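You operate a simulated robot arm through the tools that you are given. There is no shell and no other tool. Be economical: measure what you need, move in short steps, check, and stop when the job is done.

The job below is to be done with a simulated robot arm. You get a single attempt, and the scene is never put back.

TASK
Rub the rusty plate clean with the red pad, then wipe it wet with the white pad.
Fine: water from the tub; pads back, lid shut.
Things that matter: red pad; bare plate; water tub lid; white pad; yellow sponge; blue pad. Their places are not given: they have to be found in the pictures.

The check looks at the end state, three seconds after you hand in, the way a careful person would. Anything else that was tipped, shoved, dropped, spilled or broken makes it a failure. Lids that push on must go on centred and level and be pressed home; caps that screw on are set level and turned clockwise until they are tight.

THE ROBOT
A 6-joint arm with a two-finger parallel gripper, fixed in place. Base frame: the origin is at the foot of the arm, x ahead of it, y to its left, z up; the work surface is at about z = 800. Units: mm, rad, N and s.
With the tool pointing down near the work surface it reaches from about 240 to 640 mm from the base axis. Its first joint turns from -1.152 to 1.152 rad. Payload 2.7 kg.
The TCP is the grasp point between the finger pads, 23 mm short of the fingertips. In the tool frame z runs along the fingers and y along their closing line. Largest opening 94 mm; finger width 38, thickness 10; the body of the gripper, 54 by 96 mm, starts 39 mm behind the TCP.
Orientation is told as [roll, pitch, yaw] about the base's x, y, z axes, in that order, counted from this pose: with the fingers straight down and closing along the base's y, the tool's x points along the base's -x, its y along +y and its z along -z.

THE INTERFACE
- The arm moves only by the tool play_rows. Its arguments are lists of equal length, an entry for each row: "translation": the shift along the tool's x, y, z in units of 300 mm (1.0 is 300 mm), a list of three; "turn": the turn, a rotation vector about the tool's x, y, z in units of 120 degrees (1.0 is 120 degrees), a list of three; "jaw": the gripper command, from -1 (fully open) to 1 (shut), values between in proportion. In form: {"translation": [[dx, dy, dz], ...], "turn": [[wx, wy, wz], ...], "jaw": [jaw, ...]}. A call has 1 to 20 rows; each row is the pose to reach, as a shift and turn from the pose commanded when the call began, along the tool's axes at that moment. A call with a number of a shift or a turn outside -1 to 1 is refused whole. Each row takes 0.2 s and may step no farther than 50 mm and 0.15 rad from the row before; otherwise, or with a gripper value out of range, the whole call is refused. A pose out of reach is approached as far as the arm can. The call stops where the force on the tool passes 40 N (or 10 N more than at its start, if that is more) or the arm is blocked; 0.2 s more then pass. Each finger travels about 45 mm/s and halts on what it meets, pressing with about 21 N; the grip force reading is that of the motor and also rises with nothing between the fingers. The clock runs only during rows and for 0.2 s after the last one: add rows that repeat a pose to give the fingers time. It gives the time, the measured TCP pose, the force on the tool (base axes), the opening and the grip force at its end, in the units of the frame above (readings bear some noise).
- Cameras (640 x 400 px; columns grow to the right, rows downward): "scene" is fixed at [80.7, -432.3, 1411.8]; the picture's right is [0.74, -0.67, 0.00], its down [-0.33, -0.36, -0.87] and it looks along [0.58, 0.65, -0.49] (base axes); focal length 364 px, centre (320, 200). "wrist" rides on the gripper at [-39, 0, -44] in the tool frame; the picture's right is [0.00, -1.00, 0.00], its down [0.97, 0.00, -0.24] and it looks along [0.24, 0.00, 0.97] (tool axes); focal length 218 px, centre (320, 200).
- capture(camera): a new picture of that camera. No time passes.
- pixel_to_xyz(camera, pixels): for up to 12 pixels [column, row] of the newest picture of that camera ("zoom" is the newest enlarged one), the place [x, y, z] in the base frame of the surface seen there, good to about 2 mm. No time passes.
- enlarge(camera, box): a new picture of the part [left, top, right, bottom] of that camera's present view, enlarged. No time passes.
- close_job(): hands the job in; it is judged then, once.

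Keep the steps short. Do not move on a guess: measure, check each grasp and each placing, and mend mistakes. In all there are 80 turns and 54 pictures (those below and enlarged ones count). Leave the gripper open and the arm clear of the work at the hand-in unless told otherwise, and finish with a single line.

The tools are called after "Call:" by a JSON object that holds its "op" and its "data". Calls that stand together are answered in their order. play_rows: Moves the arm, as the interface text tells. Its arguments: {"type":"object","properties":{"translation":{"type":"array"},"turn":{"type":"array"},"jaw":{"type":"array"}},"required":["translation","turn","jaw"]} The other tools are called the same way: capture (camera) takes a picture; pixel_to_xyz (camera, pixels) gives the place of the surface under pixels of a picture; enlarge (camera, box) takes an enlarged picture of a part of a camera's view; close_job () hands the job in.

At the start:

```text
t: 0.0
position: [347.2, 30.3, 1115.6]
ee_rot: [0.001, -0.001, 0.0]
wrist_force: [0.0, 0.2, 0.0]
finger_gap: 94.0
grip_force: 0.1
```

scene: 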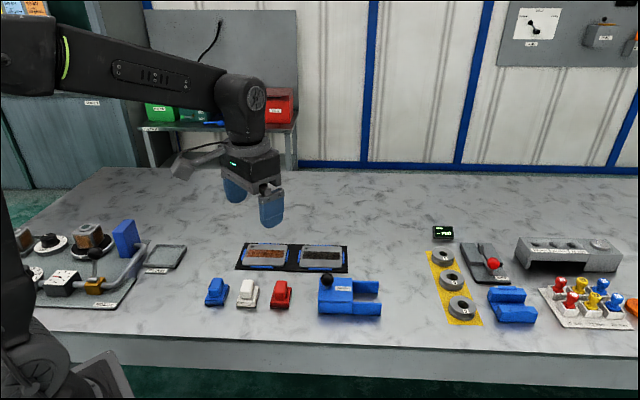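
wrist: 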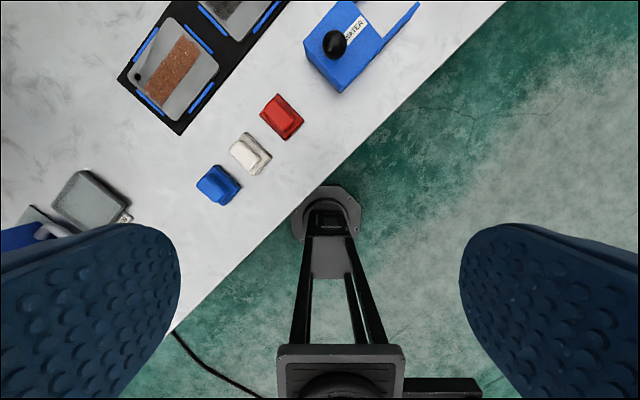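

I see the blue, white and red pads in a row, the two plates behind them, and a blue tub with a black knob. I'll enlarge that area of the scene and measure it.

Call:
{"op": "enlarge", "data": {"camera": "scene", "box": [190, 225, 400, 355]}}

Call:
{"op": "enlarge", "data": {"camera": "wrist", "box": [100, 0, 430, 210]}}

Call:
{"op": "pixel_to_xyz", "data": {"camera": "scene", "pixels": [[215, 285], [247, 288], [282, 289], [326, 280], [245, 250], [320, 253], [339, 290], [368, 286], [368, 308], [355, 296], [510, 300], [265, 254]]}}

```text
3.05 times, centred on (295, 290) of scene
```

zoom: 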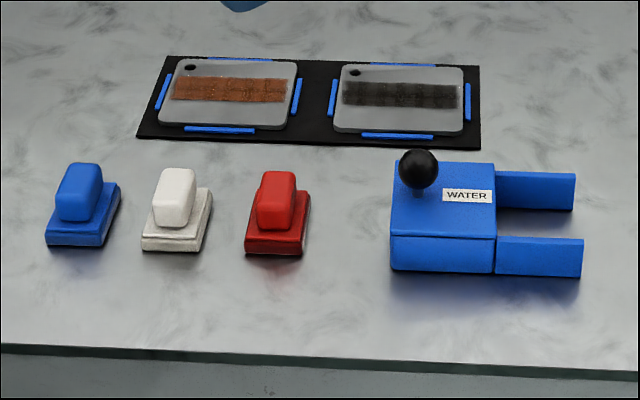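

```text
1.90 times, centred on (265, 105) of wrist
```

zoom: 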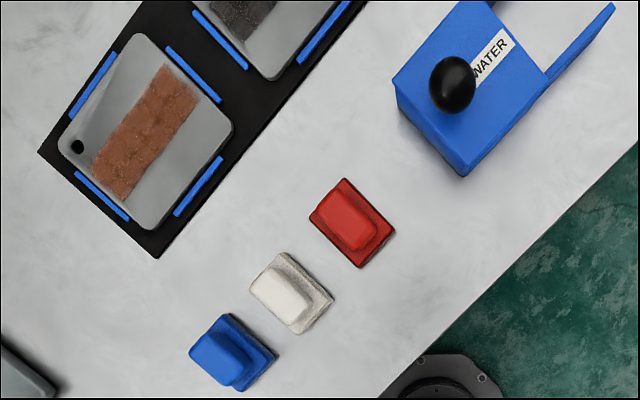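

```text
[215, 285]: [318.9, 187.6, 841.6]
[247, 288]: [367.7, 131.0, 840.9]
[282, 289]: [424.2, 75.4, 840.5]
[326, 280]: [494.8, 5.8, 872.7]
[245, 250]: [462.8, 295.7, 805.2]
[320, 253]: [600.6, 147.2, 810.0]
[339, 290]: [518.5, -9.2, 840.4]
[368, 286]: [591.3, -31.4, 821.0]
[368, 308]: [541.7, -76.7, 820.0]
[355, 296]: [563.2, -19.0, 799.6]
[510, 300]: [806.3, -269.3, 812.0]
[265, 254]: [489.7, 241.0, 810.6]
```

The pads lie in a row along (0.68,-0.73) and there is a knob on the tub lid. I'll turn the tool by yaw 0.747 to match that row and move over the area for a closer look.

Call:
{"op": "play_rows", "data": {"translation": [[-0.046, 0.044, 0.036], [-0.092, 0.089, 0.072], [-0.138, 0.133, 0.108], [-0.185, 0.178, 0.145], [-0.231, 0.222, 0.181], [-0.277, 0.267, 0.217]], "turn": [[0, 0, -0.0594], [0, 0, -0.1189], [0, 0, -0.1783], [0, 0, -0.2378], [0, 0, -0.2972], [0, 0, -0.3567]], "jaw": [-1, -1, -1, -1, -1, -1]}}

Call:
{"op": "capture", "data": {"camera": "wrist"}}

Call:
{"op": "enlarge", "data": {"camera": "scene", "box": [300, 260, 400, 325]}}

```text
t: 1.4
position: [431.3, 110.8, 1050.9]
ee_rot: [-0.001, 0.0, 0.751]
wrist_force: [0.7, -0.2, -0.7]
finger_gap: 94.1
grip_force: 0.2
```

```text
49 pictures are left
```

wrist: 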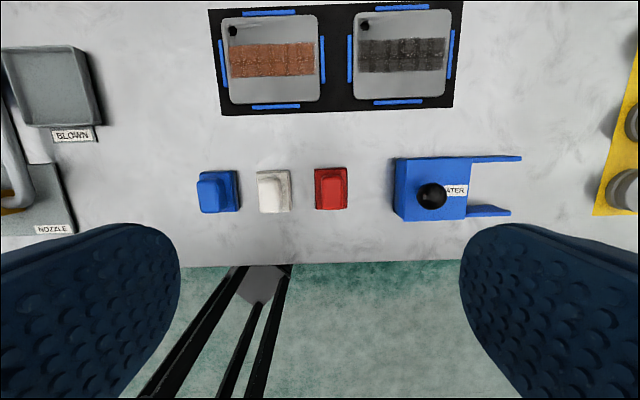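

```text
6.15 times, centred on (350, 292) of scene
```

zoom: 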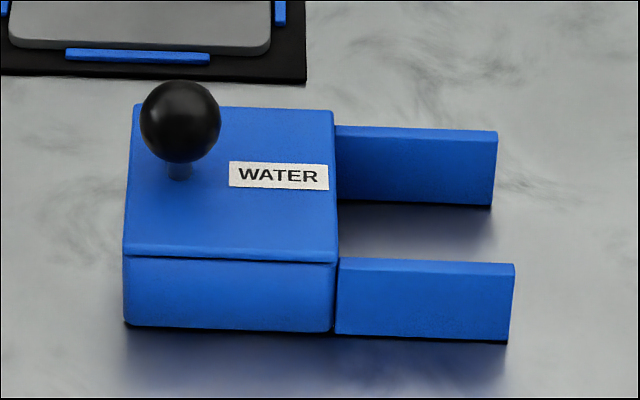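

The lid looks like a slider, with rails running out on the right. I'll enlarge the plates and pads and measure points on them.

Call:
{"op": "enlarge", "data": {"camera": "wrist", "box": [180, 0, 530, 225]}}

Call:
{"op": "pixel_to_xyz", "data": {"camera": "wrist", "pixels": [[322, 174], [339, 174], [322, 194], [339, 194], [316, 208], [347, 208], [263, 176], [280, 176], [264, 198], [280, 198], [258, 211], [291, 211]]}}

Call:
{"op": "pixel_to_xyz", "data": {"camera": "wrist", "pixels": [[223, 20], [316, 20], [231, 100], [318, 98], [230, 50], [312, 46], [231, 76], [312, 74], [432, 196], [400, 212], [466, 214], [399, 162]]}}

```text
1.78 times, centred on (355, 112) of wrist
```

zoom: 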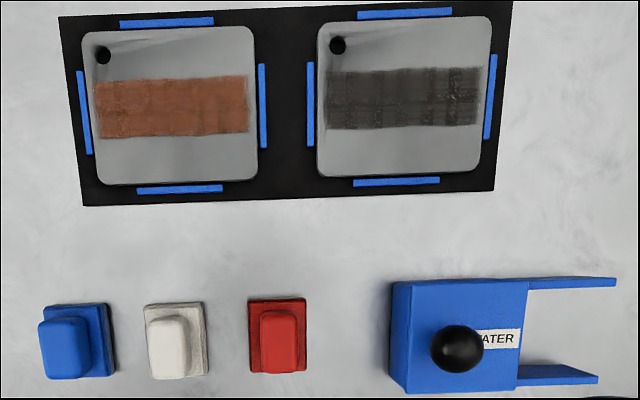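

```text
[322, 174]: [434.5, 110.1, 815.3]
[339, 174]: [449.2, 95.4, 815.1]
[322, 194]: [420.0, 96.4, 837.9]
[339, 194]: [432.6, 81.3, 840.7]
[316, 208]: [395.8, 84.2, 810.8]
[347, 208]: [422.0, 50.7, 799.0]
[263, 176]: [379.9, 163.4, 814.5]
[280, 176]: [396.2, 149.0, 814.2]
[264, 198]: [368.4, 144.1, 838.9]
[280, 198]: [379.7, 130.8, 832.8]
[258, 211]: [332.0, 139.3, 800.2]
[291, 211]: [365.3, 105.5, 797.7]
```

```text
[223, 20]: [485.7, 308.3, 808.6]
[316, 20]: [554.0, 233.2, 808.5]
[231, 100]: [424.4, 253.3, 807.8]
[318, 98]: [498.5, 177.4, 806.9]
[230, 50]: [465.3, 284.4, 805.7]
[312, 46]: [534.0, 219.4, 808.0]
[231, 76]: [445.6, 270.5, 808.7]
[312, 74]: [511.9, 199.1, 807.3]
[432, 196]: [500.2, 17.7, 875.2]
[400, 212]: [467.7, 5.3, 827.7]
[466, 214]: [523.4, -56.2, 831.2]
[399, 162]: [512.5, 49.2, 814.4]
```

Handle tops are at z≈841 and pad bases at z≈815. The rust band runs from about (455,277) to (523,209). I'll move above the red pad with the fingers partly closed so they clear the neighbouring pads.

Call:
{"op": "play_rows", "data": {"translation": [[0.031, -0.021, 0.123], [0.062, -0.043, 0.247], [0.092, -0.064, 0.37], [0.092, -0.064, 0.37]], "turn": [[0, 0, 0], [0, 0, 0], [0, 0, 0], [0, 0, 0]], "jaw": [-0.15, -0.15, -0.15, -0.15]}}

Call:
{"op": "capture", "data": {"camera": "wrist"}}

```text
t: 2.4
position: [422.7, 76.5, 939.7]
ee_rot: [0.001, 0.0, 0.749]
wrist_force: [-0.3, -1.1, -0.2]
finger_gap: 54.0
grip_force: 0.0
```

```text
46 pictures are left
```

wrist: 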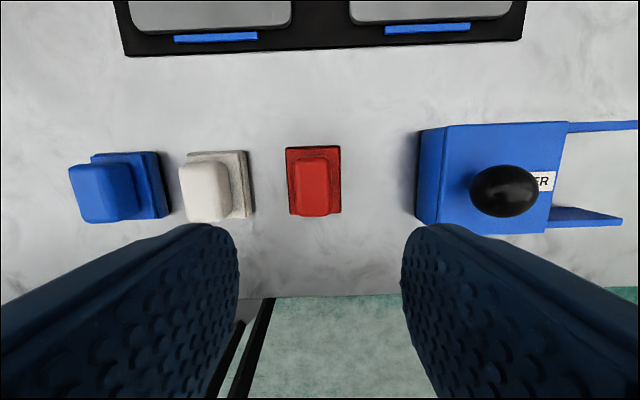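

Call:
{"op": "pixel_to_xyz", "data": {"camera": "wrist", "pixels": [[299, 162], [326, 160], [299, 190], [326, 190], [312, 175], [289, 150], [338, 148], [289, 212], [340, 211], [243, 157], [248, 215], [195, 155]]}}

Call:
{"op": "pixel_to_xyz", "data": {"camera": "wrist", "pixels": [[185, 170], [220, 165], [185, 190], [228, 190], [503, 190], [422, 135], [568, 125], [440, 230], [542, 228], [560, 170], [600, 128], [600, 212]]}}

```text
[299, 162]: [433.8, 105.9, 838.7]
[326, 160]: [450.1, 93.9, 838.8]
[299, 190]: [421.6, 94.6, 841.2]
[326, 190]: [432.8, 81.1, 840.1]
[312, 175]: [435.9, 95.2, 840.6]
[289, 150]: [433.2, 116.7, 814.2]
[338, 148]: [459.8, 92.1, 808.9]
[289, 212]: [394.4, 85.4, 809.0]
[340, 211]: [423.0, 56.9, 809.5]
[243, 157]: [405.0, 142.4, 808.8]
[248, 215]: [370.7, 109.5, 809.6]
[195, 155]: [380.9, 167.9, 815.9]
```

```text
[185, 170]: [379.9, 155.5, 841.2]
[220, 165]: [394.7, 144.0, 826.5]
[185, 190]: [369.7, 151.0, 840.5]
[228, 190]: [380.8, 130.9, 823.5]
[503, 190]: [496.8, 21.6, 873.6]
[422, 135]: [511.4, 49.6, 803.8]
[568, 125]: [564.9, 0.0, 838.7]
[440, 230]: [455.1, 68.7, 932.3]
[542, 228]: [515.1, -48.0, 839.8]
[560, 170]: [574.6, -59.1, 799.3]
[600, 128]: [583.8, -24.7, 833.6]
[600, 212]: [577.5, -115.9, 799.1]
```

The red pad's centre is about (428,88) and its handle is about 20 mm wide. I'll go down to TCP z≈844 and close on the handle.

Call:
{"op": "play_rows", "data": {"translation": [[-0.039, 0.016, 0.08], [-0.039, 0.016, 0.2], [-0.039, 0.016, 0.28], [-0.039, 0.016, 0.32], [-0.039, 0.016, 0.32], [-0.039, 0.016, 0.32], [-0.039, 0.016, 0.32], [-0.039, 0.016, 0.32], [-0.039, 0.016, 0.32]], "turn": [[0, 0, 0], [0, 0, 0], [0, 0, 0], [0, 0, 0], [0, 0, 0], [0, 0, 0], [0, 0, 0], [0, 0, 0], [0, 0, 0]], "jaw": [-0.15, -0.15, -0.15, -0.15, -0.15, 1, 1, 1, 1]}}

Call:
{"op": "capture", "data": {"camera": "wrist"}}

```text
t: 4.4
position: [427.2, 89.9, 843.7]
ee_rot: [0.0, 0.0, 0.745]
wrist_force: [0.6, 0.5, 0.0]
finger_gap: 25.6
grip_force: 20.7
```

```text
45 pictures are left
```

wrist: 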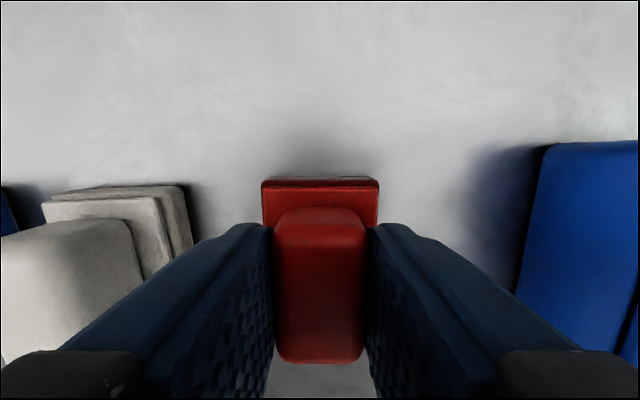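

The red handle is gripped (gap 25.6), and the pad's underside is 43.7 below the TCP. I'll lift it and carry it over the rusty plate, staying high.

Call:
{"op": "play_rows", "data": {"translation": [[0, 0, -0.08], [0, 0, -0.187], [-0.125, 0.058, -0.187], [-0.25, 0.117, -0.187], [-0.375, 0.175, -0.187], [-0.5, 0.233, -0.187]], "turn": [[0, 0, 0], [0, 0, 0], [0, 0, 0], [0, 0, 0], [0, 0, 0], [0, 0, 0]], "jaw": [1, 1, 1, 1, 1, 1]}}

Call:
{"op": "capture", "data": {"camera": "wrist"}}

Call:
{"op": "enlarge", "data": {"camera": "scene", "box": [190, 190, 390, 320]}}

```text
t: 5.8
position: [491.1, 242.2, 899.0]
ee_rot: [0.001, -0.002, 0.748]
wrist_force: [0.9, -0.4, -0.7]
finger_gap: 0.1
grip_force: 21.1
```

```text
44 pictures are left
```

wrist: 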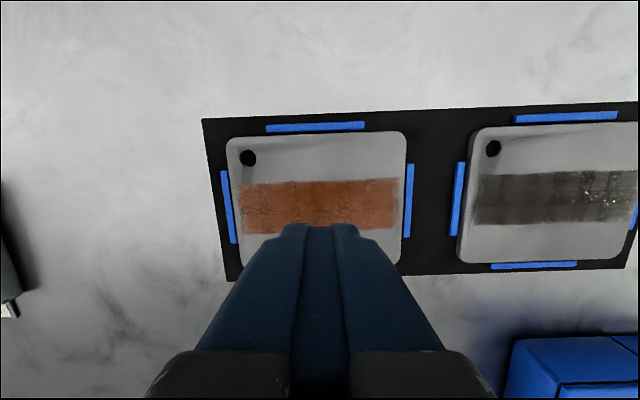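

```text
3.08 times, centred on (290, 255) of scene
```

zoom: 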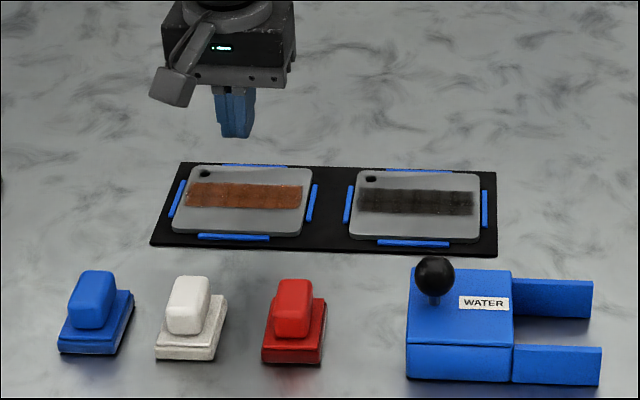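

The fingers closed to a gap of 0.1, so the pad slipped out during the lift. It seems to be still near its place. I'll go back above it and look.

Call:
{"op": "play_rows", "data": {"translation": [[0.125, -0.058, -0.06], [0.25, -0.117, -0.06], [0.375, -0.175, -0.06], [0.48, -0.233, -0.06], [0.48, -0.233, -0.06]], "turn": [[0, 0, 0], [0, 0, 0], [0, 0, 0], [0, 0, 0], [0, 0, 0]], "jaw": [-0.15, -0.15, -0.15, -0.15, -0.15]}}

Call:
{"op": "enlarge", "data": {"camera": "wrist", "box": [220, 100, 420, 230]}}

Call:
{"op": "enlarge", "data": {"camera": "scene", "box": [195, 265, 315, 325]}}

```text
t: 7.0
position: [432.2, 92.7, 919.7]
ee_rot: [0.0, -0.001, 0.745]
wrist_force: [-0.1, 0.6, 0.6]
finger_gap: 54.0
grip_force: 0.0
```

```text
3.08 times, centred on (320, 165) of wrist
```

zoom: 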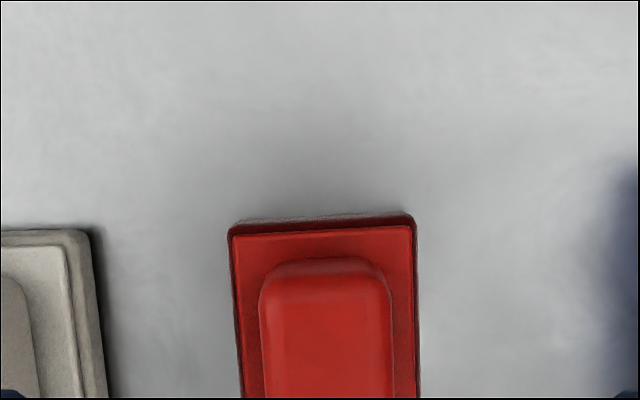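

```text
5.33 times, centred on (255, 295) of scene
```

zoom: 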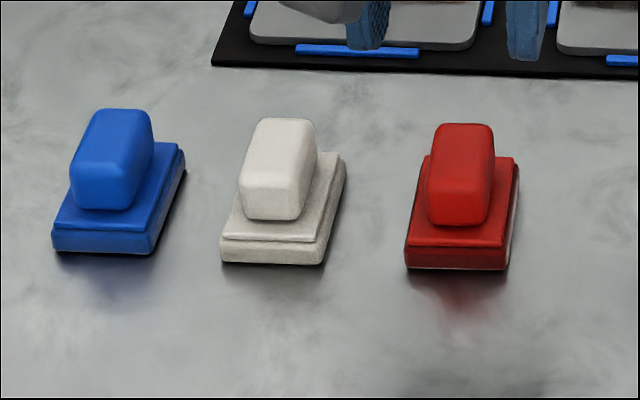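

The pad is still upright in its place but turned about 2.7° counter-clockwise relative to the tool. I'll measure its corners again.

Call:
{"op": "capture", "data": {"camera": "wrist"}}

Call:
{"op": "pixel_to_xyz", "data": {"camera": "wrist", "pixels": [[297, 177], [352, 174], [303, 236], [356, 236], [307, 195], [344, 195], [307, 225], [345, 225], [325, 240], [301, 210], [300, 220], [350, 205]]}}

```text
40 pictures are left
```

wrist: 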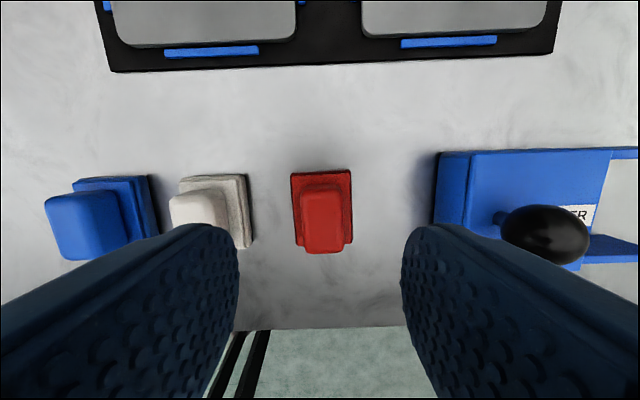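

```text
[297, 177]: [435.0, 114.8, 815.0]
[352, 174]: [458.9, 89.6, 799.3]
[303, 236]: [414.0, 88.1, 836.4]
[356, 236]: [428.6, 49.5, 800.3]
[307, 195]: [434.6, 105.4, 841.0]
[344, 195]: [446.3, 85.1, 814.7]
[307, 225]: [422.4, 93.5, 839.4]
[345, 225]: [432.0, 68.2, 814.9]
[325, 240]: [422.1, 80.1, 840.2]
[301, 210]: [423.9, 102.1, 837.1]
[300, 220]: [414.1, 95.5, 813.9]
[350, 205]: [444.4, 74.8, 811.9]
```

The pad's base top is at z≈815 and the handle centre is near (431,88.5). I'll grip deeper with the yaw corrected by 0.05, hold longer, and lift only slightly to test.

Call:
{"op": "play_rows", "data": {"translation": [[0.0137, -0.006, 0.1], [0.0137, -0.006, 0.2], [0.0137, -0.006, 0.25], [0.0137, -0.006, 0.267], [0.0137, -0.006, 0.267], [0.0137, -0.006, 0.267], [0.0137, -0.006, 0.267], [0.0137, -0.006, 0.267], [0.0137, -0.006, 0.267], [0.0137, -0.006, 0.267], [0.0137, -0.006, 0.26], [0.0137, -0.006, 0.25], [0.0137, -0.006, 0.24], [0.0137, -0.006, 0.23]], "turn": [[0, 0, -0.024], [0, 0, -0.024], [0, 0, -0.024], [0, 0, -0.024], [0, 0, -0.024], [0, 0, -0.024], [0, 0, -0.024], [0, 0, -0.024], [0, 0, -0.024], [0, 0, -0.024], [0, 0, -0.024], [0, 0, -0.024], [0, 0, -0.024], [0, 0, -0.024]], "jaw": [-0.15, -0.15, -0.15, -0.15, -0.15, 1, 1, 1, 1, 1, 1, 1, 1, 1]}}

Call:
{"op": "capture", "data": {"camera": "wrist"}}

```text
t: 10.0
position: [431.8, 88.4, 849.9]
ee_rot: [-0.001, 0.001, 0.798]
wrist_force: [0.9, -0.5, -0.4]
finger_gap: 38.9
grip_force: 21.0
```

```text
39 pictures are left
```

wrist: 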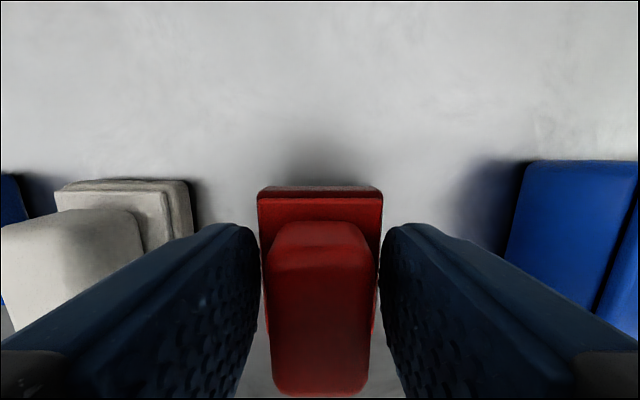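

The gap is 38.9, so the fingertips closed on the pad's base and not on the handle. I'll check the scene view before correcting it.

Call:
{"op": "enlarge", "data": {"camera": "scene", "box": [235, 250, 335, 315]}}

Call:
{"op": "pixel_to_xyz", "data": {"camera": "wrist", "pixels": [[265, 200], [320, 195], [375, 200], [320, 212], [320, 250], [320, 300], [320, 340], [320, 380], [285, 300], [360, 300], [270, 190], [370, 190]]}}

```text
6.15 times, centred on (285, 282) of scene
```

zoom: 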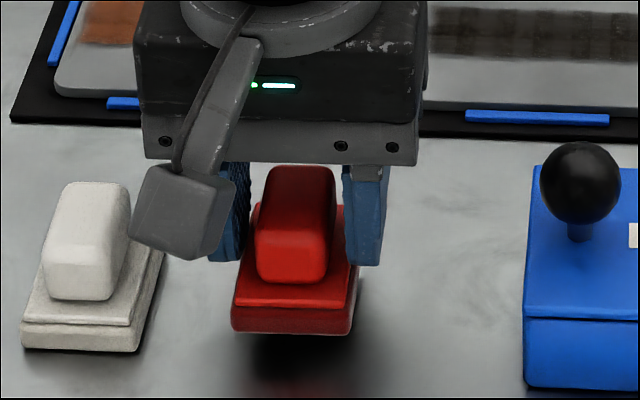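

```text
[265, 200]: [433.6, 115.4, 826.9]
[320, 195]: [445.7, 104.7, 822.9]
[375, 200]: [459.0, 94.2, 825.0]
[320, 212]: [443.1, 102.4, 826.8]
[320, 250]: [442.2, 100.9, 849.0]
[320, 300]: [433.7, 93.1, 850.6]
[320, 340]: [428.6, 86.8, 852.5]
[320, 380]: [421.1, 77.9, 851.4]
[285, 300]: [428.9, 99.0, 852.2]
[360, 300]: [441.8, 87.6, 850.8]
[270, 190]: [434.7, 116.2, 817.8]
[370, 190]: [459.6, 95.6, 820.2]
```

The pad is lifted about 11 mm and level, but only the base's upper edge is pinched. I'll set it down, open, go about 9 mm lower for a firm grip on the base sides, then lift a little.

Call:
{"op": "play_rows", "data": {"translation": [[0, 0, 0.015], [0, 0, 0.03], [0, 0, 0.036], [0, 0, 0.036], [0, 0, 0.036], [0, 0, 0.036], [0, 0, 0.05], [0, 0, 0.067], [0, 0, 0.067], [0, 0, 0.067], [0, 0, 0.067], [0, 0, 0.067], [0, 0, 0.067], [0, 0, 0.055], [0, 0, 0.04], [0, 0, 0.02]], "turn": [[0, 0, 0], [0, 0, 0], [0, 0, 0], [0, 0, 0], [0, 0, 0], [0, 0, 0], [0, 0, 0], [0, 0, 0], [0, 0, 0], [0, 0, 0], [0, 0, 0], [0, 0, 0], [0, 0, 0], [0, 0, 0], [0, 0, 0], [0, 0, 0]], "jaw": [1, 1, 1, -0.15, -0.15, -0.15, -0.15, -0.15, 1, 1, 1, 1, 1, 1, 1, 1]}}

Call:
{"op": "capture", "data": {"camera": "wrist"}}

```text
t: 13.4
position: [431.8, 88.3, 842.1]
ee_rot: [-0.001, -0.001, 0.798]
wrist_force: [0.0, 0.3, -1.2]
finger_gap: 43.3
grip_force: 20.8
```

```text
37 pictures are left
```

wrist: 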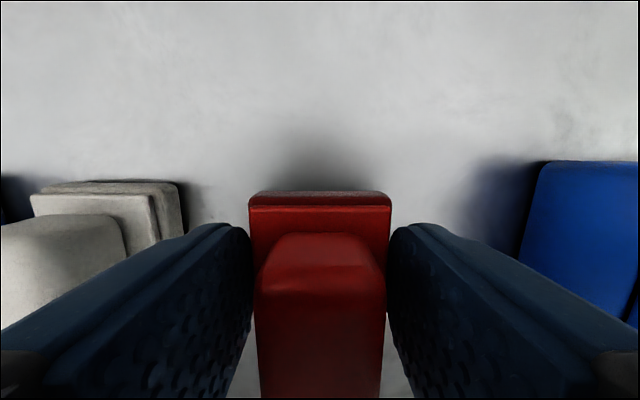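

The base is held firmly with a gap of 43.3. I'll lift gently and carry the pad over the plate.

Call:
{"op": "play_rows", "data": {"translation": [[0, 0, -0.03], [0, 0, -0.07], [0, 0, -0.117], [-0.04, 0.017, -0.117], [-0.12, 0.052, -0.117], [-0.22, 0.096, -0.117], [-0.32, 0.14, -0.117], [-0.42, 0.183, -0.117], [-0.48, 0.21, -0.117], [-0.505, 0.22, -0.117]], "turn": [[0, 0, 0], [0, 0, 0], [0, 0, 0], [0, 0, 0], [0, 0, 0], [0, 0, 0], [0, 0, 0], [0, 0, 0], [0, 0, 0], [0, 0, 0]], "jaw": [1, 1, 1, 1, 1, 1, 1, 1, 1, 1]}}

Call:
{"op": "capture", "data": {"camera": "wrist"}}

```text
t: 15.6
position: [490.0, 242.9, 878.1]
ee_rot: [0.0, -0.002, 0.798]
wrist_force: [0.3, 0.4, -0.4]
finger_gap: 43.1
grip_force: 20.9
```

```text
36 pictures are left
```

wrist: 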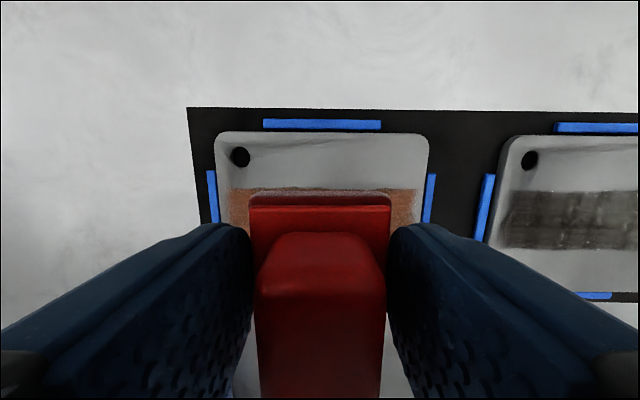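

The pad is over the plate and the yaw matches the mat. I'll measure the clip and plate heights and the extent of the rust.

Call:
{"op": "pixel_to_xyz", "data": {"camera": "wrist", "pixels": [[212, 195], [432, 195], [322, 124], [270, 160], [380, 160], [320, 133], [236, 190], [408, 190], [218, 165], [427, 160], [200, 150], [485, 200]]}}

```text
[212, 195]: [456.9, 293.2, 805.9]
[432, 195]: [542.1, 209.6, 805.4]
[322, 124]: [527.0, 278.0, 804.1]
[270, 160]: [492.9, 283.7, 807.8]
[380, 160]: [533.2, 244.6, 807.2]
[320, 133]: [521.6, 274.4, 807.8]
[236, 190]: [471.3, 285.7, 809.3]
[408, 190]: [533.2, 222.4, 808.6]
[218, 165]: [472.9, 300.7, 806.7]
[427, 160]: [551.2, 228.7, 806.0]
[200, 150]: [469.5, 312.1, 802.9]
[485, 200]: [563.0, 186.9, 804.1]
```

The clips sit at about z 805, below the plate surface at about 808, so sweeping slightly past the edge is safe. I'll lower the pad until it touches.

Call:
{"op": "play_rows", "data": {"translation": [[0, -0.005, 0.06], [0, -0.005, 0.115], [0, -0.005, 0.125], [0, -0.005, 0.13], [0, -0.005, 0.134]], "turn": [[0, 0, 0], [0, 0, 0], [0, 0, 0], [0, 0, 0], [0, 0, 0]], "jaw": [1, 1, 1, 1, 1]}}

```text
t: 16.8
position: [490.6, 242.6, 837.7]
ee_rot: [0.0, 0.001, 0.798]
wrist_force: [-0.5, -0.4, 0.2]
finger_gap: 43.1
grip_force: 21.2
```

There's no contact force at 837.7. I'll go down in 1 mm steps.

Call:
{"op": "play_rows", "data": {"translation": [[0, 0, 0.0033], [0, 0, 0.0067], [0, 0, 0.0083], [0, 0, 0.0083]], "turn": [[0, 0, 0], [0, 0, 0], [0, 0, 0], [0, 0, 0]], "jaw": [1, 1, 1, 1]}}

```text
t: 17.8
position: [492.3, 241.9, 837.7]
ee_rot: [-0.001, -0.004, 0.798]
wrist_force: [-3.3, -3.3, 20.1]
finger_gap: 43.3
grip_force: 22.0
```

It is now pressing at about 20 N. I'll ease off slightly and rub along the plate, ±29 mm.

Call:
{"op": "play_rows", "data": {"translation": [[0, 0.03, -0.0025], [0, 0.065, -0.0025], [0, 0.1, -0.0025], [0, 0.065, -0.0025], [0, 0.03, -0.0025], [0, 0, -0.0025], [0, -0.03, -0.0025], [0, -0.065, -0.0025], [0, -0.1, -0.0025], [0, -0.065, -0.0025], [0, -0.03, -0.0025], [0, 0, -0.0025], [0, 0.03, -0.0025], [0, 0.065, -0.0025], [0, 0.1, -0.0025], [0, 0.05, -0.0025], [0, 0, -0.0025], [0, -0.05, -0.0025], [0, -0.1, -0.0025], [0, -0.05, -0.0025]], "turn": [[0, 0, 0], [0, 0, 0], [0, 0, 0], [0, 0, 0], [0, 0, 0], [0, 0, 0], [0, 0, 0], [0, 0, 0], [0, 0, 0], [0, 0, 0], [0, 0, 0], [0, 0, 0], [0, 0, 0], [0, 0, 0], [0, 0, 0], [0, 0, 0], [0, 0, 0], [0, 0, 0], [0, 0, 0], [0, 0, 0]], "jaw": [1, 1, 1, 1, 1, 1, 1, 1, 1, 1, 1, 1, 1, 1, 1, 1, 1, 1, 1, 1]}}

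Call:
{"op": "capture", "data": {"camera": "wrist"}}

```text
t: 22.0
position: [503.0, 231.2, 836.4]
ee_rot: [-0.003, 0.002, 0.797]
wrist_force: [1.7, -1.4, 6.1]
finger_gap: 43.3
grip_force: 20.4
```

```text
35 pictures are left
```

wrist: 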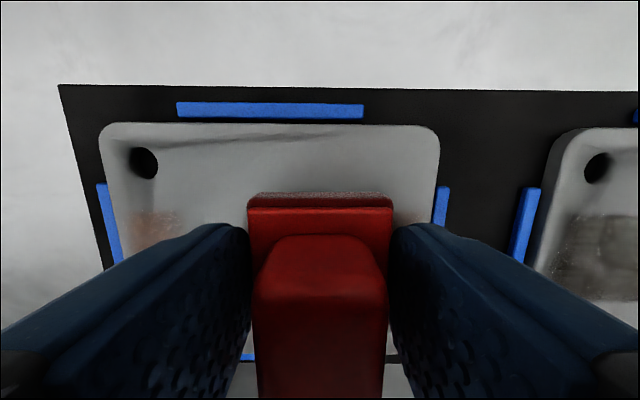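

The rust is coming off, with faint traces left at the far left around (155,230). I'll do more strokes reaching farther left and press slightly more.

Call:
{"op": "play_rows", "data": {"translation": [[0, 0.05, 0.002], [0, 0.1, 0.002], [0, 0.14, 0.002], [0, 0.165, 0.002], [0, 0.14, 0.002], [0, 0.1, 0.002], [0, 0.14, 0.002], [0, 0.165, 0.002], [0, 0.12, 0.002], [0, 0.08, 0.002], [0, 0.04, 0.002], [0, 0, 0.002], [0, -0.04, 0.002], [0, -0.06, 0.002], [0, -0.02, 0.002], [0, -0.06, 0.002], [0, 0, 0.002], [0, 0.04, 0.002]], "turn": [[0, 0, 0], [0, 0, 0], [0, 0, 0], [0, 0, 0], [0, 0, 0], [0, 0, 0], [0, 0, 0], [0, 0, 0], [0, 0, 0], [0, 0, 0], [0, 0, 0], [0, 0, 0], [0, 0, 0], [0, 0, 0], [0, 0, 0], [0, 0, 0], [0, 0, 0], [0, 0, 0]], "jaw": [1, 1, 1, 1, 1, 1, 1, 1, 1, 1, 1, 1, 1, 1, 1, 1, 1, 1]}}

```text
t: 25.8
position: [493.4, 240.7, 836.9]
ee_rot: [-0.002, -0.001, 0.797]
wrist_force: [4.1, -4.1, 10.4]
finger_gap: 43.1
grip_force: 20.7
```

Now I'll lift to about z 880 and look at the whole plate.

Call:
{"op": "play_rows", "data": {"translation": [[0, 0, -0.05], [0, 0, -0.1], [0, 0, -0.15]], "turn": [[0, 0, 0], [0, 0, 0], [0, 0, 0]], "jaw": [1, 1, 1]}}

Call:
{"op": "capture", "data": {"camera": "wrist"}}

Call:
{"op": "enlarge", "data": {"camera": "scene", "box": [220, 225, 360, 310]}}

```text
t: 26.6
position: [492.9, 241.2, 881.1]
ee_rot: [0.0, 0.0, 0.798]
wrist_force: [-0.8, 0.0, 0.0]
finger_gap: 43.1
grip_force: 21.5
```

```text
34 pictures are left
```

wrist: 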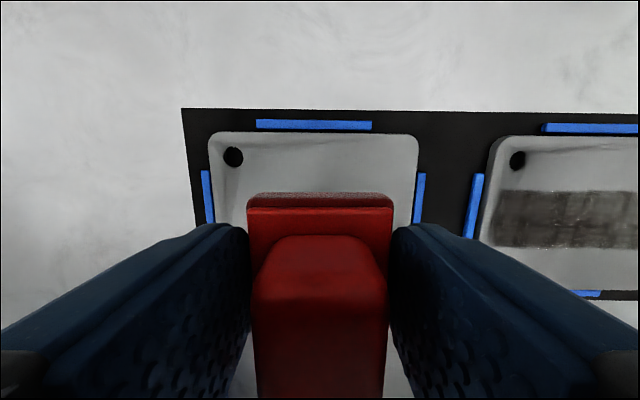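

```text
4.57 times, centred on (290, 268) of scene
```

zoom: 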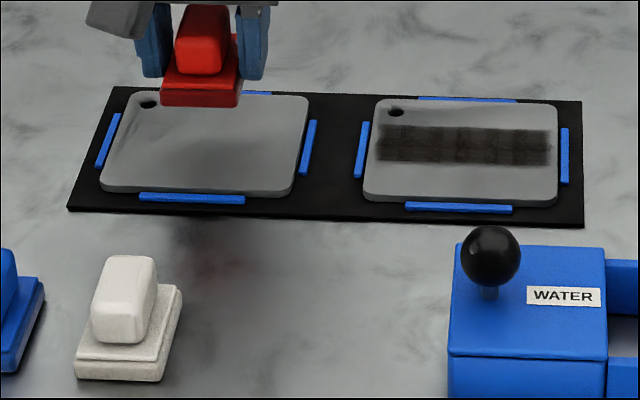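

The plate looks clean. I'll take the red pad back to its original place (TCP 431.8, 88.3).

Call:
{"op": "play_rows", "data": {"translation": [[0.06, -0.025, 0], [0.16, -0.066, 0], [0.27, -0.112, 0], [0.38, -0.157, 0], [0.47, -0.195, 0], [0.507, -0.21, 0], [0.507, -0.21, 0.08], [0.507, -0.21, 0.14], [0.507, -0.21, 0.16], [0.507, -0.21, 0.167], [0.507, -0.21, 0.171]], "turn": [[0, 0, 0], [0, 0, 0], [0, 0, 0], [0, 0, 0], [0, 0, 0], [0, 0, 0], [0, 0, 0], [0, 0, 0], [0, 0, 0], [0, 0, 0], [0, 0, 0]], "jaw": [1, 1, 1, 1, 1, 1, 1, 1, 1, 1, 1]}}

```text
t: 29.0
position: [432.4, 87.4, 829.5]
ee_rot: [-0.002, -0.001, 0.796]
wrist_force: [-0.7, -1.2, -0.9]
finger_gap: 42.9
grip_force: 20.6
```

It is almost down. I'll lower 1 mm more, open to 54, and rise.

Call:
{"op": "play_rows", "data": {"translation": [[0, 0, 0.002], [0, 0, 0.0035], [0, 0, 0.0035], [0, 0, 0.0035], [0, 0, 0.0035], [0, 0, -0.05], [0, 0, -0.15], [0, 0, -0.27], [0, 0, -0.37]], "turn": [[0, 0, 0], [0, 0, 0], [0, 0, 0], [0, 0, 0], [0, 0, 0], [0, 0, 0], [0, 0, 0], [0, 0, 0], [0, 0, 0]], "jaw": [1, 1, -0.15, -0.15, -0.15, -0.15, -0.15, -0.15, -0.15]}}

Call:
{"op": "capture", "data": {"camera": "wrist"}}

```text
t: 31.0
position: [432.1, 87.5, 941.9]
ee_rot: [0.001, 0.001, 0.799]
wrist_force: [-0.4, 0.4, 0.1]
finger_gap: 54.2
grip_force: 0.2
```

```text
32 pictures are left
```

wrist: 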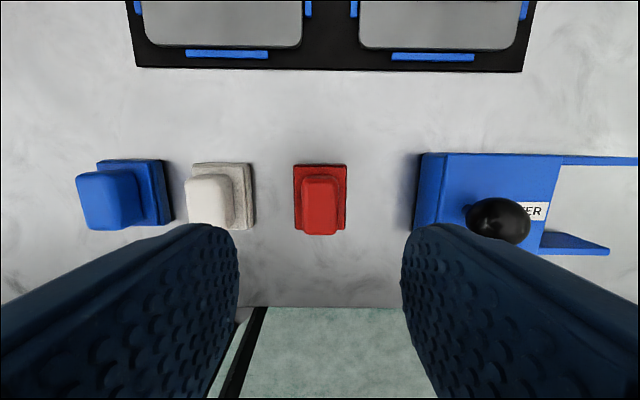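

The red pad is back in its place. Next I'll move above the black knob to measure the lid.

Call:
{"op": "play_rows", "data": {"translation": [[0.007, -0.11, -0.067], [0.015, -0.22, -0.067], [0.022, -0.328, -0.067]], "turn": [[0, 0, 0], [0, 0, 0], [0, 0, 0]], "jaw": [-0.15, -0.15, -0.15]}}

Call:
{"op": "enlarge", "data": {"camera": "wrist", "box": [220, 110, 420, 235]}}

Call:
{"op": "pixel_to_xyz", "data": {"camera": "zoom", "pixels": [[320, 250], [320, 300], [280, 270], [360, 270], [320, 350], [300, 220], [340, 220], [200, 200], [450, 200], [320, 150], [550, 200], [200, 330]]}}

```text
t: 31.8
position: [497.8, 13.9, 960.2]
ee_rot: [0.0, -0.002, 0.797]
wrist_force: [0.0, -1.1, 0.8]
finger_gap: 54.0
grip_force: 0.1
```

```text
3.20 times, centred on (320, 172) of wrist
```

zoom: 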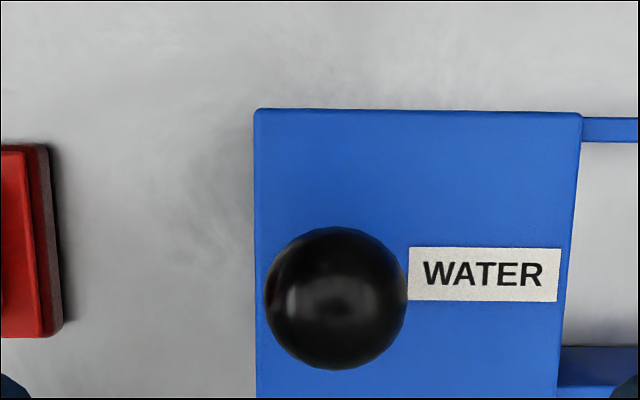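

```text
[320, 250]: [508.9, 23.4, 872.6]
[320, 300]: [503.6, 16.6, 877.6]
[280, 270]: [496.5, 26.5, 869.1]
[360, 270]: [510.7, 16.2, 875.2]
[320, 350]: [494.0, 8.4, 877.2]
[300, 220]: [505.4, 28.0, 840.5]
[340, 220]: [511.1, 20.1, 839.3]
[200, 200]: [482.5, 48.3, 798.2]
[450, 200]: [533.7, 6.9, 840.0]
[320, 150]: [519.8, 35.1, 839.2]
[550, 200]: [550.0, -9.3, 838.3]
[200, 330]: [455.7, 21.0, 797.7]
```

The knob's ball is about 27 mm across, centred near (502,12.6,865), and the lid top is at 840. I'll descend to TCP z 867 and close on the ball.

Call:
{"op": "play_rows", "data": {"translation": [[-0.007, -0.014, 0.12], [-0.007, -0.014, 0.24], [-0.007, -0.014, 0.29], [-0.007, -0.014, 0.311], [-0.007, -0.014, 0.311], [-0.007, -0.014, 0.311], [-0.007, -0.014, 0.311], [-0.007, -0.014, 0.311]], "turn": [[0, 0, 0], [0, 0, 0], [0, 0, 0], [0, 0, 0], [0, 0, 0], [0, 0, 0], [0, 0, 0], [0, 0, 0]], "jaw": [-0.15, -0.15, -0.15, -0.15, 1, 1, 1, 1]}}

Call:
{"op": "capture", "data": {"camera": "wrist"}}

```text
t: 33.6
position: [502.7, 13.8, 866.2]
ee_rot: [-0.001, 0.001, 0.799]
wrist_force: [-0.2, 1.7, -0.9]
finger_gap: 28.6
grip_force: 44.7
```

```text
30 pictures are left
```

wrist: 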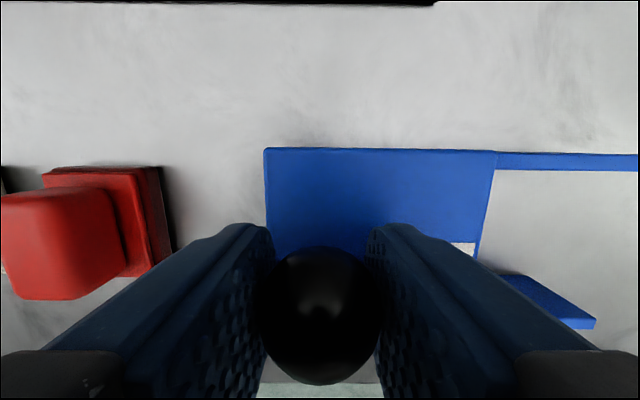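

The ball is gripped. I'll slide the lid 25 mm along the rails (-y of the tool) as a test.

Call:
{"op": "play_rows", "data": {"translation": [[0, -0.01, 0], [0, -0.03, 0], [0, -0.055, 0], [0, -0.083, 0]], "turn": [[0, 0, 0], [0, 0, 0], [0, 0, 0], [0, 0, 0]], "jaw": [1, 1, 1, 1]}}

Call:
{"op": "capture", "data": {"camera": "wrist"}}

```text
t: 34.6
position: [520.8, -4.7, 867.4]
ee_rot: [0.0, 0.0, 0.798]
wrist_force: [0.7, 0.8, -2.2]
finger_gap: 28.9
grip_force: 44.8
```

```text
29 pictures are left
```

wrist: 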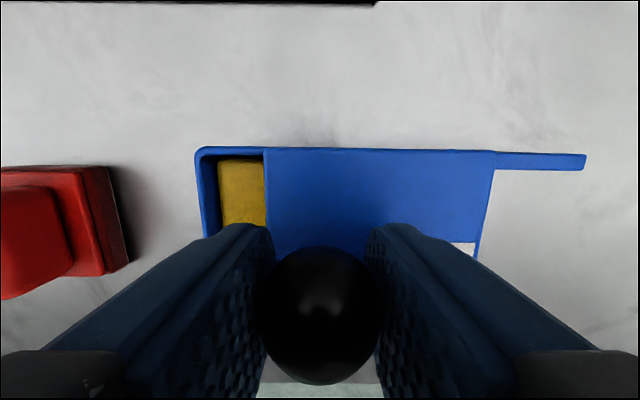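

The lid slides and the yellow sponge shows inside. I'll continue another 48 mm.

Call:
{"op": "play_rows", "data": {"translation": [[0, -0.02, 0], [0, -0.05, 0], [0, -0.08, 0], [0, -0.11, 0], [0, -0.14, 0], [0, -0.16, 0]], "turn": [[0, 0, 0], [0, 0, 0], [0, 0, 0], [0, 0, 0], [0, 0, 0], [0, 0, 0]], "jaw": [1, 1, 1, 1, 1, 1]}}

Call:
{"op": "capture", "data": {"camera": "wrist"}}

```text
t: 36.0
position: [553.3, -38.8, 867.2]
ee_rot: [0.004, 0.002, 0.798]
wrist_force: [-11.3, -0.1, 0.5]
finger_gap: 28.9
grip_force: 44.9
```

```text
28 pictures are left
```

wrist: 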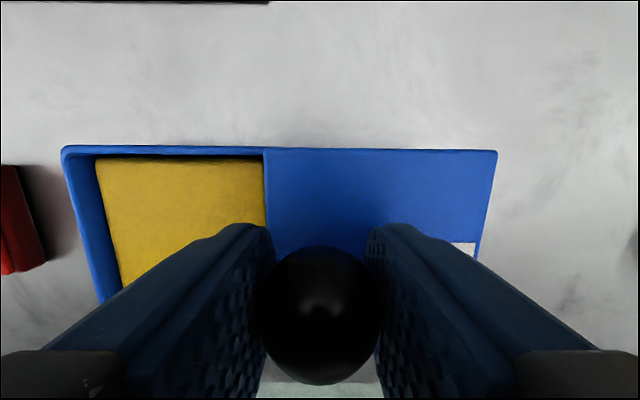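

The lid is open by about 70 mm and the lateral force is building, so this is far enough. I'll release, rise and look at the tub opening.

Call:
{"op": "play_rows", "data": {"translation": [[0, 0.002, 0], [0, 0.002, 0], [0, 0.002, 0], [0, 0.05, -0.1], [0, 0.12, -0.22], [0, 0.2, -0.32]], "turn": [[0, 0, 0], [0, 0, 0], [0, 0, 0], [0, 0, 0], [0, 0, 0], [0, 0, 0]], "jaw": [-0.15, -0.15, -0.15, -0.15, -0.15, -0.15]}}

Call:
{"op": "capture", "data": {"camera": "wrist"}}

Call:
{"op": "pixel_to_xyz", "data": {"camera": "wrist", "pixels": [[300, 200], [270, 170], [330, 170], [265, 150], [340, 150], [260, 220], [345, 220], [300, 145], [300, 215], [275, 205], [330, 205], [300, 180]]}}

```text
t: 37.4
position: [512.1, 5.2, 962.6]
ee_rot: [-0.001, 0.002, 0.796]
wrist_force: [-0.6, -1.5, -0.2]
finger_gap: 54.0
grip_force: 0.0
```

```text
27 pictures are left
```

wrist: 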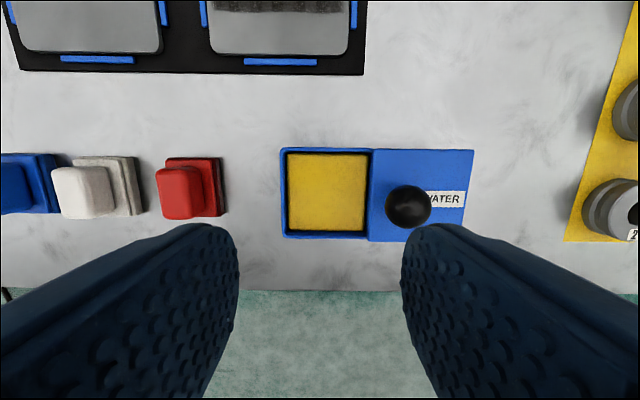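

```text
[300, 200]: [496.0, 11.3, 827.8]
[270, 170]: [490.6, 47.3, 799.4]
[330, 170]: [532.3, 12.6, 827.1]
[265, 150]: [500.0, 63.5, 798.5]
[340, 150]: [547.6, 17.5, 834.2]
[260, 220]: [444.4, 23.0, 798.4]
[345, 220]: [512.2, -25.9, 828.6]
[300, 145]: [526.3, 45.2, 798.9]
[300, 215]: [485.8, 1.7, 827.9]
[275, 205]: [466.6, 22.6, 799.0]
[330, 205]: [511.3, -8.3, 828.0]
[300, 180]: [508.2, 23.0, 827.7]
```

The sponge top is at z≈828. I'll enlarge the tub opening and measure its rim.

Call:
{"op": "enlarge", "data": {"camera": "wrist", "box": [255, 130, 415, 250]}}

Call:
{"op": "pixel_to_xyz", "data": {"camera": "wrist", "pixels": [[284, 190], [284, 210], [325, 150], [325, 235], [371, 200], [290, 200], [365, 200], [375, 200], [288, 190], [325, 156], [325, 229], [390, 160]]}}

Call:
{"op": "pixel_to_xyz", "data": {"camera": "wrist", "pixels": [[78, 170], [95, 190], [110, 200], [88, 159], [135, 157], [142, 213], [62, 170], [100, 170], [60, 205], [110, 213], [120, 160], [125, 190]]}}

```text
3.33 times, centred on (335, 190) of wrist
```

zoom: 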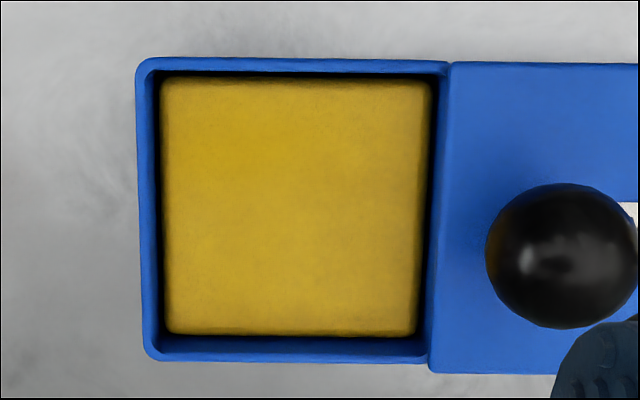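

```text
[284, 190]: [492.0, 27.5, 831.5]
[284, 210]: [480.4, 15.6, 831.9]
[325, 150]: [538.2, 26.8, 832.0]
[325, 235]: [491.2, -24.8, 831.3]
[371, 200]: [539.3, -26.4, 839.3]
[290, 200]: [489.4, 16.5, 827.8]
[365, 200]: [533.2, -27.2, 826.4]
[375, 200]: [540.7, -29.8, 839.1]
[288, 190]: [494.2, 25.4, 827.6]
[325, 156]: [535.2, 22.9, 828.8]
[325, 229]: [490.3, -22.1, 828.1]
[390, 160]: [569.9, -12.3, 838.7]
```

```text
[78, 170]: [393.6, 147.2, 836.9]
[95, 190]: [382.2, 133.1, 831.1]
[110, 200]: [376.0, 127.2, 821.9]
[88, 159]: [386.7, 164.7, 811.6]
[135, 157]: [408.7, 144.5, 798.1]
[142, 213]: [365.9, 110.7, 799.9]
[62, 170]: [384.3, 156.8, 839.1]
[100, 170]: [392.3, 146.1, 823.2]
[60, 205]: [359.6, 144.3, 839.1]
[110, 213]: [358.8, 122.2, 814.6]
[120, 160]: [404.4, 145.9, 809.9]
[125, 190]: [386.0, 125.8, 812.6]
```

The rim is at z≈832 and the sponge at 828, centred near (513,-0.5). Next I'll go above the white pad and measure it.

Call:
{"op": "play_rows", "data": {"translation": [[0, 0.13, 0], [0, 0.26, 0], [0, 0.39, 0.04], [0, 0.52, 0.08], [0, 0.636, 0.11]], "turn": [[0, 0, 0], [0, 0, 0], [0, 0, 0], [0, 0, 0], [0, 0, 0]], "jaw": [-0.15, -0.15, -0.15, -0.15, -0.15]}}

Call:
{"op": "enlarge", "data": {"camera": "wrist", "box": [220, 130, 420, 255]}}

Call:
{"op": "pixel_to_xyz", "data": {"camera": "zoom", "pixels": [[240, 140], [400, 140], [240, 310], [400, 310], [320, 150], [320, 200], [320, 250], [320, 300], [320, 340], [280, 250], [360, 250], [400, 220]]}}

```text
t: 38.6
position: [375.1, 137.4, 930.9]
ee_rot: [0.001, -0.002, 0.796]
wrist_force: [0.5, -0.5, 0.4]
finger_gap: 53.8
grip_force: 0.0
```

```text
3.20 times, centred on (320, 192) of wrist
```

zoom: 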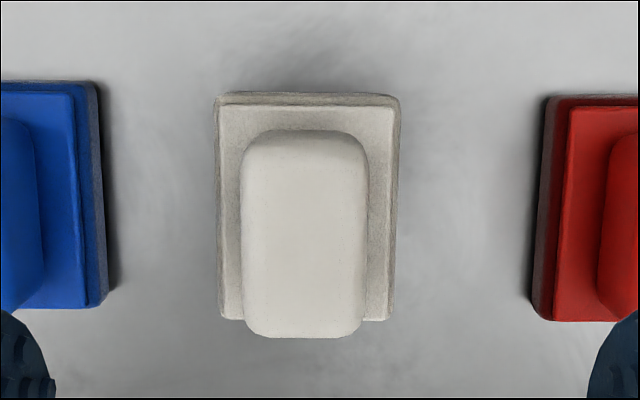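

```text
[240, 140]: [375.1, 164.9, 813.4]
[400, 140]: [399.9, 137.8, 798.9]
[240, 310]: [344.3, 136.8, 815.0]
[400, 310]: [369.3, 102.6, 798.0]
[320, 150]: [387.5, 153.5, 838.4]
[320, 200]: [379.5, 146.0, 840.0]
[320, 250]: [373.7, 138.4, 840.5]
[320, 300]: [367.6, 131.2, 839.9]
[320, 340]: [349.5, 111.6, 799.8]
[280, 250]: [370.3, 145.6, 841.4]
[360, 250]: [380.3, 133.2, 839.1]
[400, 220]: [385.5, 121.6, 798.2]
```

The white pad lines up with the tool yaw and needs +3 mm in y and -3 mm in x (tool). I'll descend to TCP z 832 to grip the base sides, then lift 10 mm.

Call:
{"op": "play_rows", "data": {"translation": [[-0.01, 0.01, 0.12], [-0.01, 0.01, 0.24], [-0.01, 0.01, 0.3], [-0.01, 0.01, 0.33], [-0.01, 0.01, 0.33], [-0.01, 0.01, 0.33], [-0.01, 0.01, 0.33], [-0.01, 0.01, 0.33], [-0.01, 0.01, 0.33], [-0.01, 0.01, 0.32], [-0.01, 0.01, 0.297]], "turn": [[0, 0, 0], [0, 0, 0], [0, 0, 0], [0, 0, 0], [0, 0, 0], [0, 0, 0], [0, 0, 0], [0, 0, 0], [0, 0, 0], [0, 0, 0], [0, 0, 0]], "jaw": [-0.15, -0.15, -0.15, -0.15, 1, 1, 1, 1, 1, 1, 1]}}

Call:
{"op": "capture", "data": {"camera": "wrist"}}

```text
t: 41.0
position: [375.3, 141.6, 841.5]
ee_rot: [0.0, -0.002, 0.798]
wrist_force: [0.4, -0.5, 0.0]
finger_gap: 43.0
grip_force: 21.3
```

```text
24 pictures are left
```

wrist: 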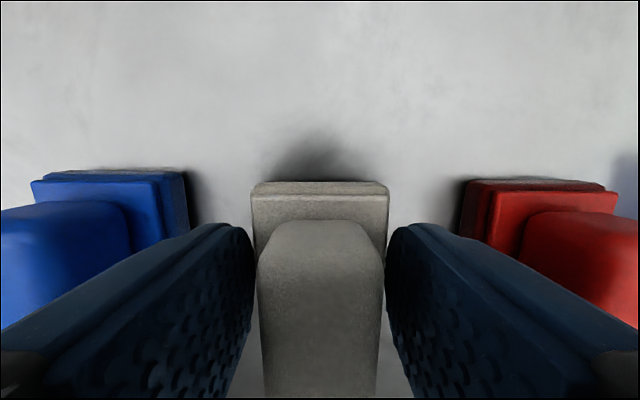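

The white pad is held (gap 43, original TCP 375.3, 141.6, 832). I'll lift to z 906 and carry it over the sponge at (513,-0.5).

Call:
{"op": "play_rows", "data": {"translation": [[0, 0, -0.04], [0, 0, -0.12], [0, 0, -0.217], [0.002, -0.06, -0.217], [0.004, -0.16, -0.217], [0.007, -0.27, -0.217], [0.01, -0.38, -0.217], [0.013, -0.49, -0.217], [0.017, -0.6, -0.217], [0.019, -0.659, -0.217], [0.019, -0.659, -0.217]], "turn": [[0, 0, 0], [0, 0, 0], [0, 0, 0], [0, 0, 0], [0, 0, 0], [0, 0, 0], [0, 0, 0], [0, 0, 0], [0, 0, 0], [0, 0, 0], [0, 0, 0]], "jaw": [1, 1, 1, 1, 1, 1, 1, 1, 1, 1, 1]}}

Call:
{"op": "capture", "data": {"camera": "wrist"}}

```text
t: 43.4
position: [514.0, -1.3, 907.5]
ee_rot: [0.0, -0.001, 0.798]
wrist_force: [-0.2, 0.3, -0.6]
finger_gap: 42.9
grip_force: 20.9
```

```text
23 pictures are left
```

wrist: 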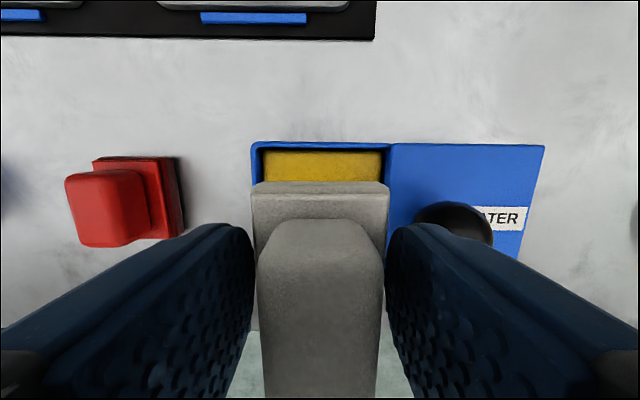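

The pad is centred over the sponge. I'll descend to contact with small steps at the end.

Call:
{"op": "play_rows", "data": {"translation": [[0, 0.003, 0.06], [0, 0.003, 0.12], [0, 0.003, 0.15], [0, 0.003, 0.157], [0, 0.003, 0.16], [0, 0.003, 0.163], [0, 0.003, 0.166]], "turn": [[0, 0, 0], [0, 0, 0], [0, 0, 0], [0, 0, 0], [0, 0, 0], [0, 0, 0], [0, 0, 0]], "jaw": [1, 1, 1, 1, 1, 1, 1]}}

Call:
{"op": "capture", "data": {"camera": "wrist"}}

```text
t: 45.0
position: [513.8, -0.3, 856.7]
ee_rot: [-0.003, -0.003, 0.799]
wrist_force: [-3.7, 1.0, 20.9]
finger_gap: 43.2
grip_force: 21.3
```

```text
22 pictures are left
```

wrist: 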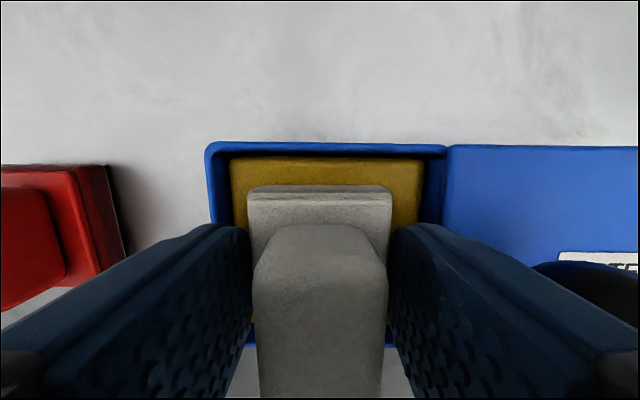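

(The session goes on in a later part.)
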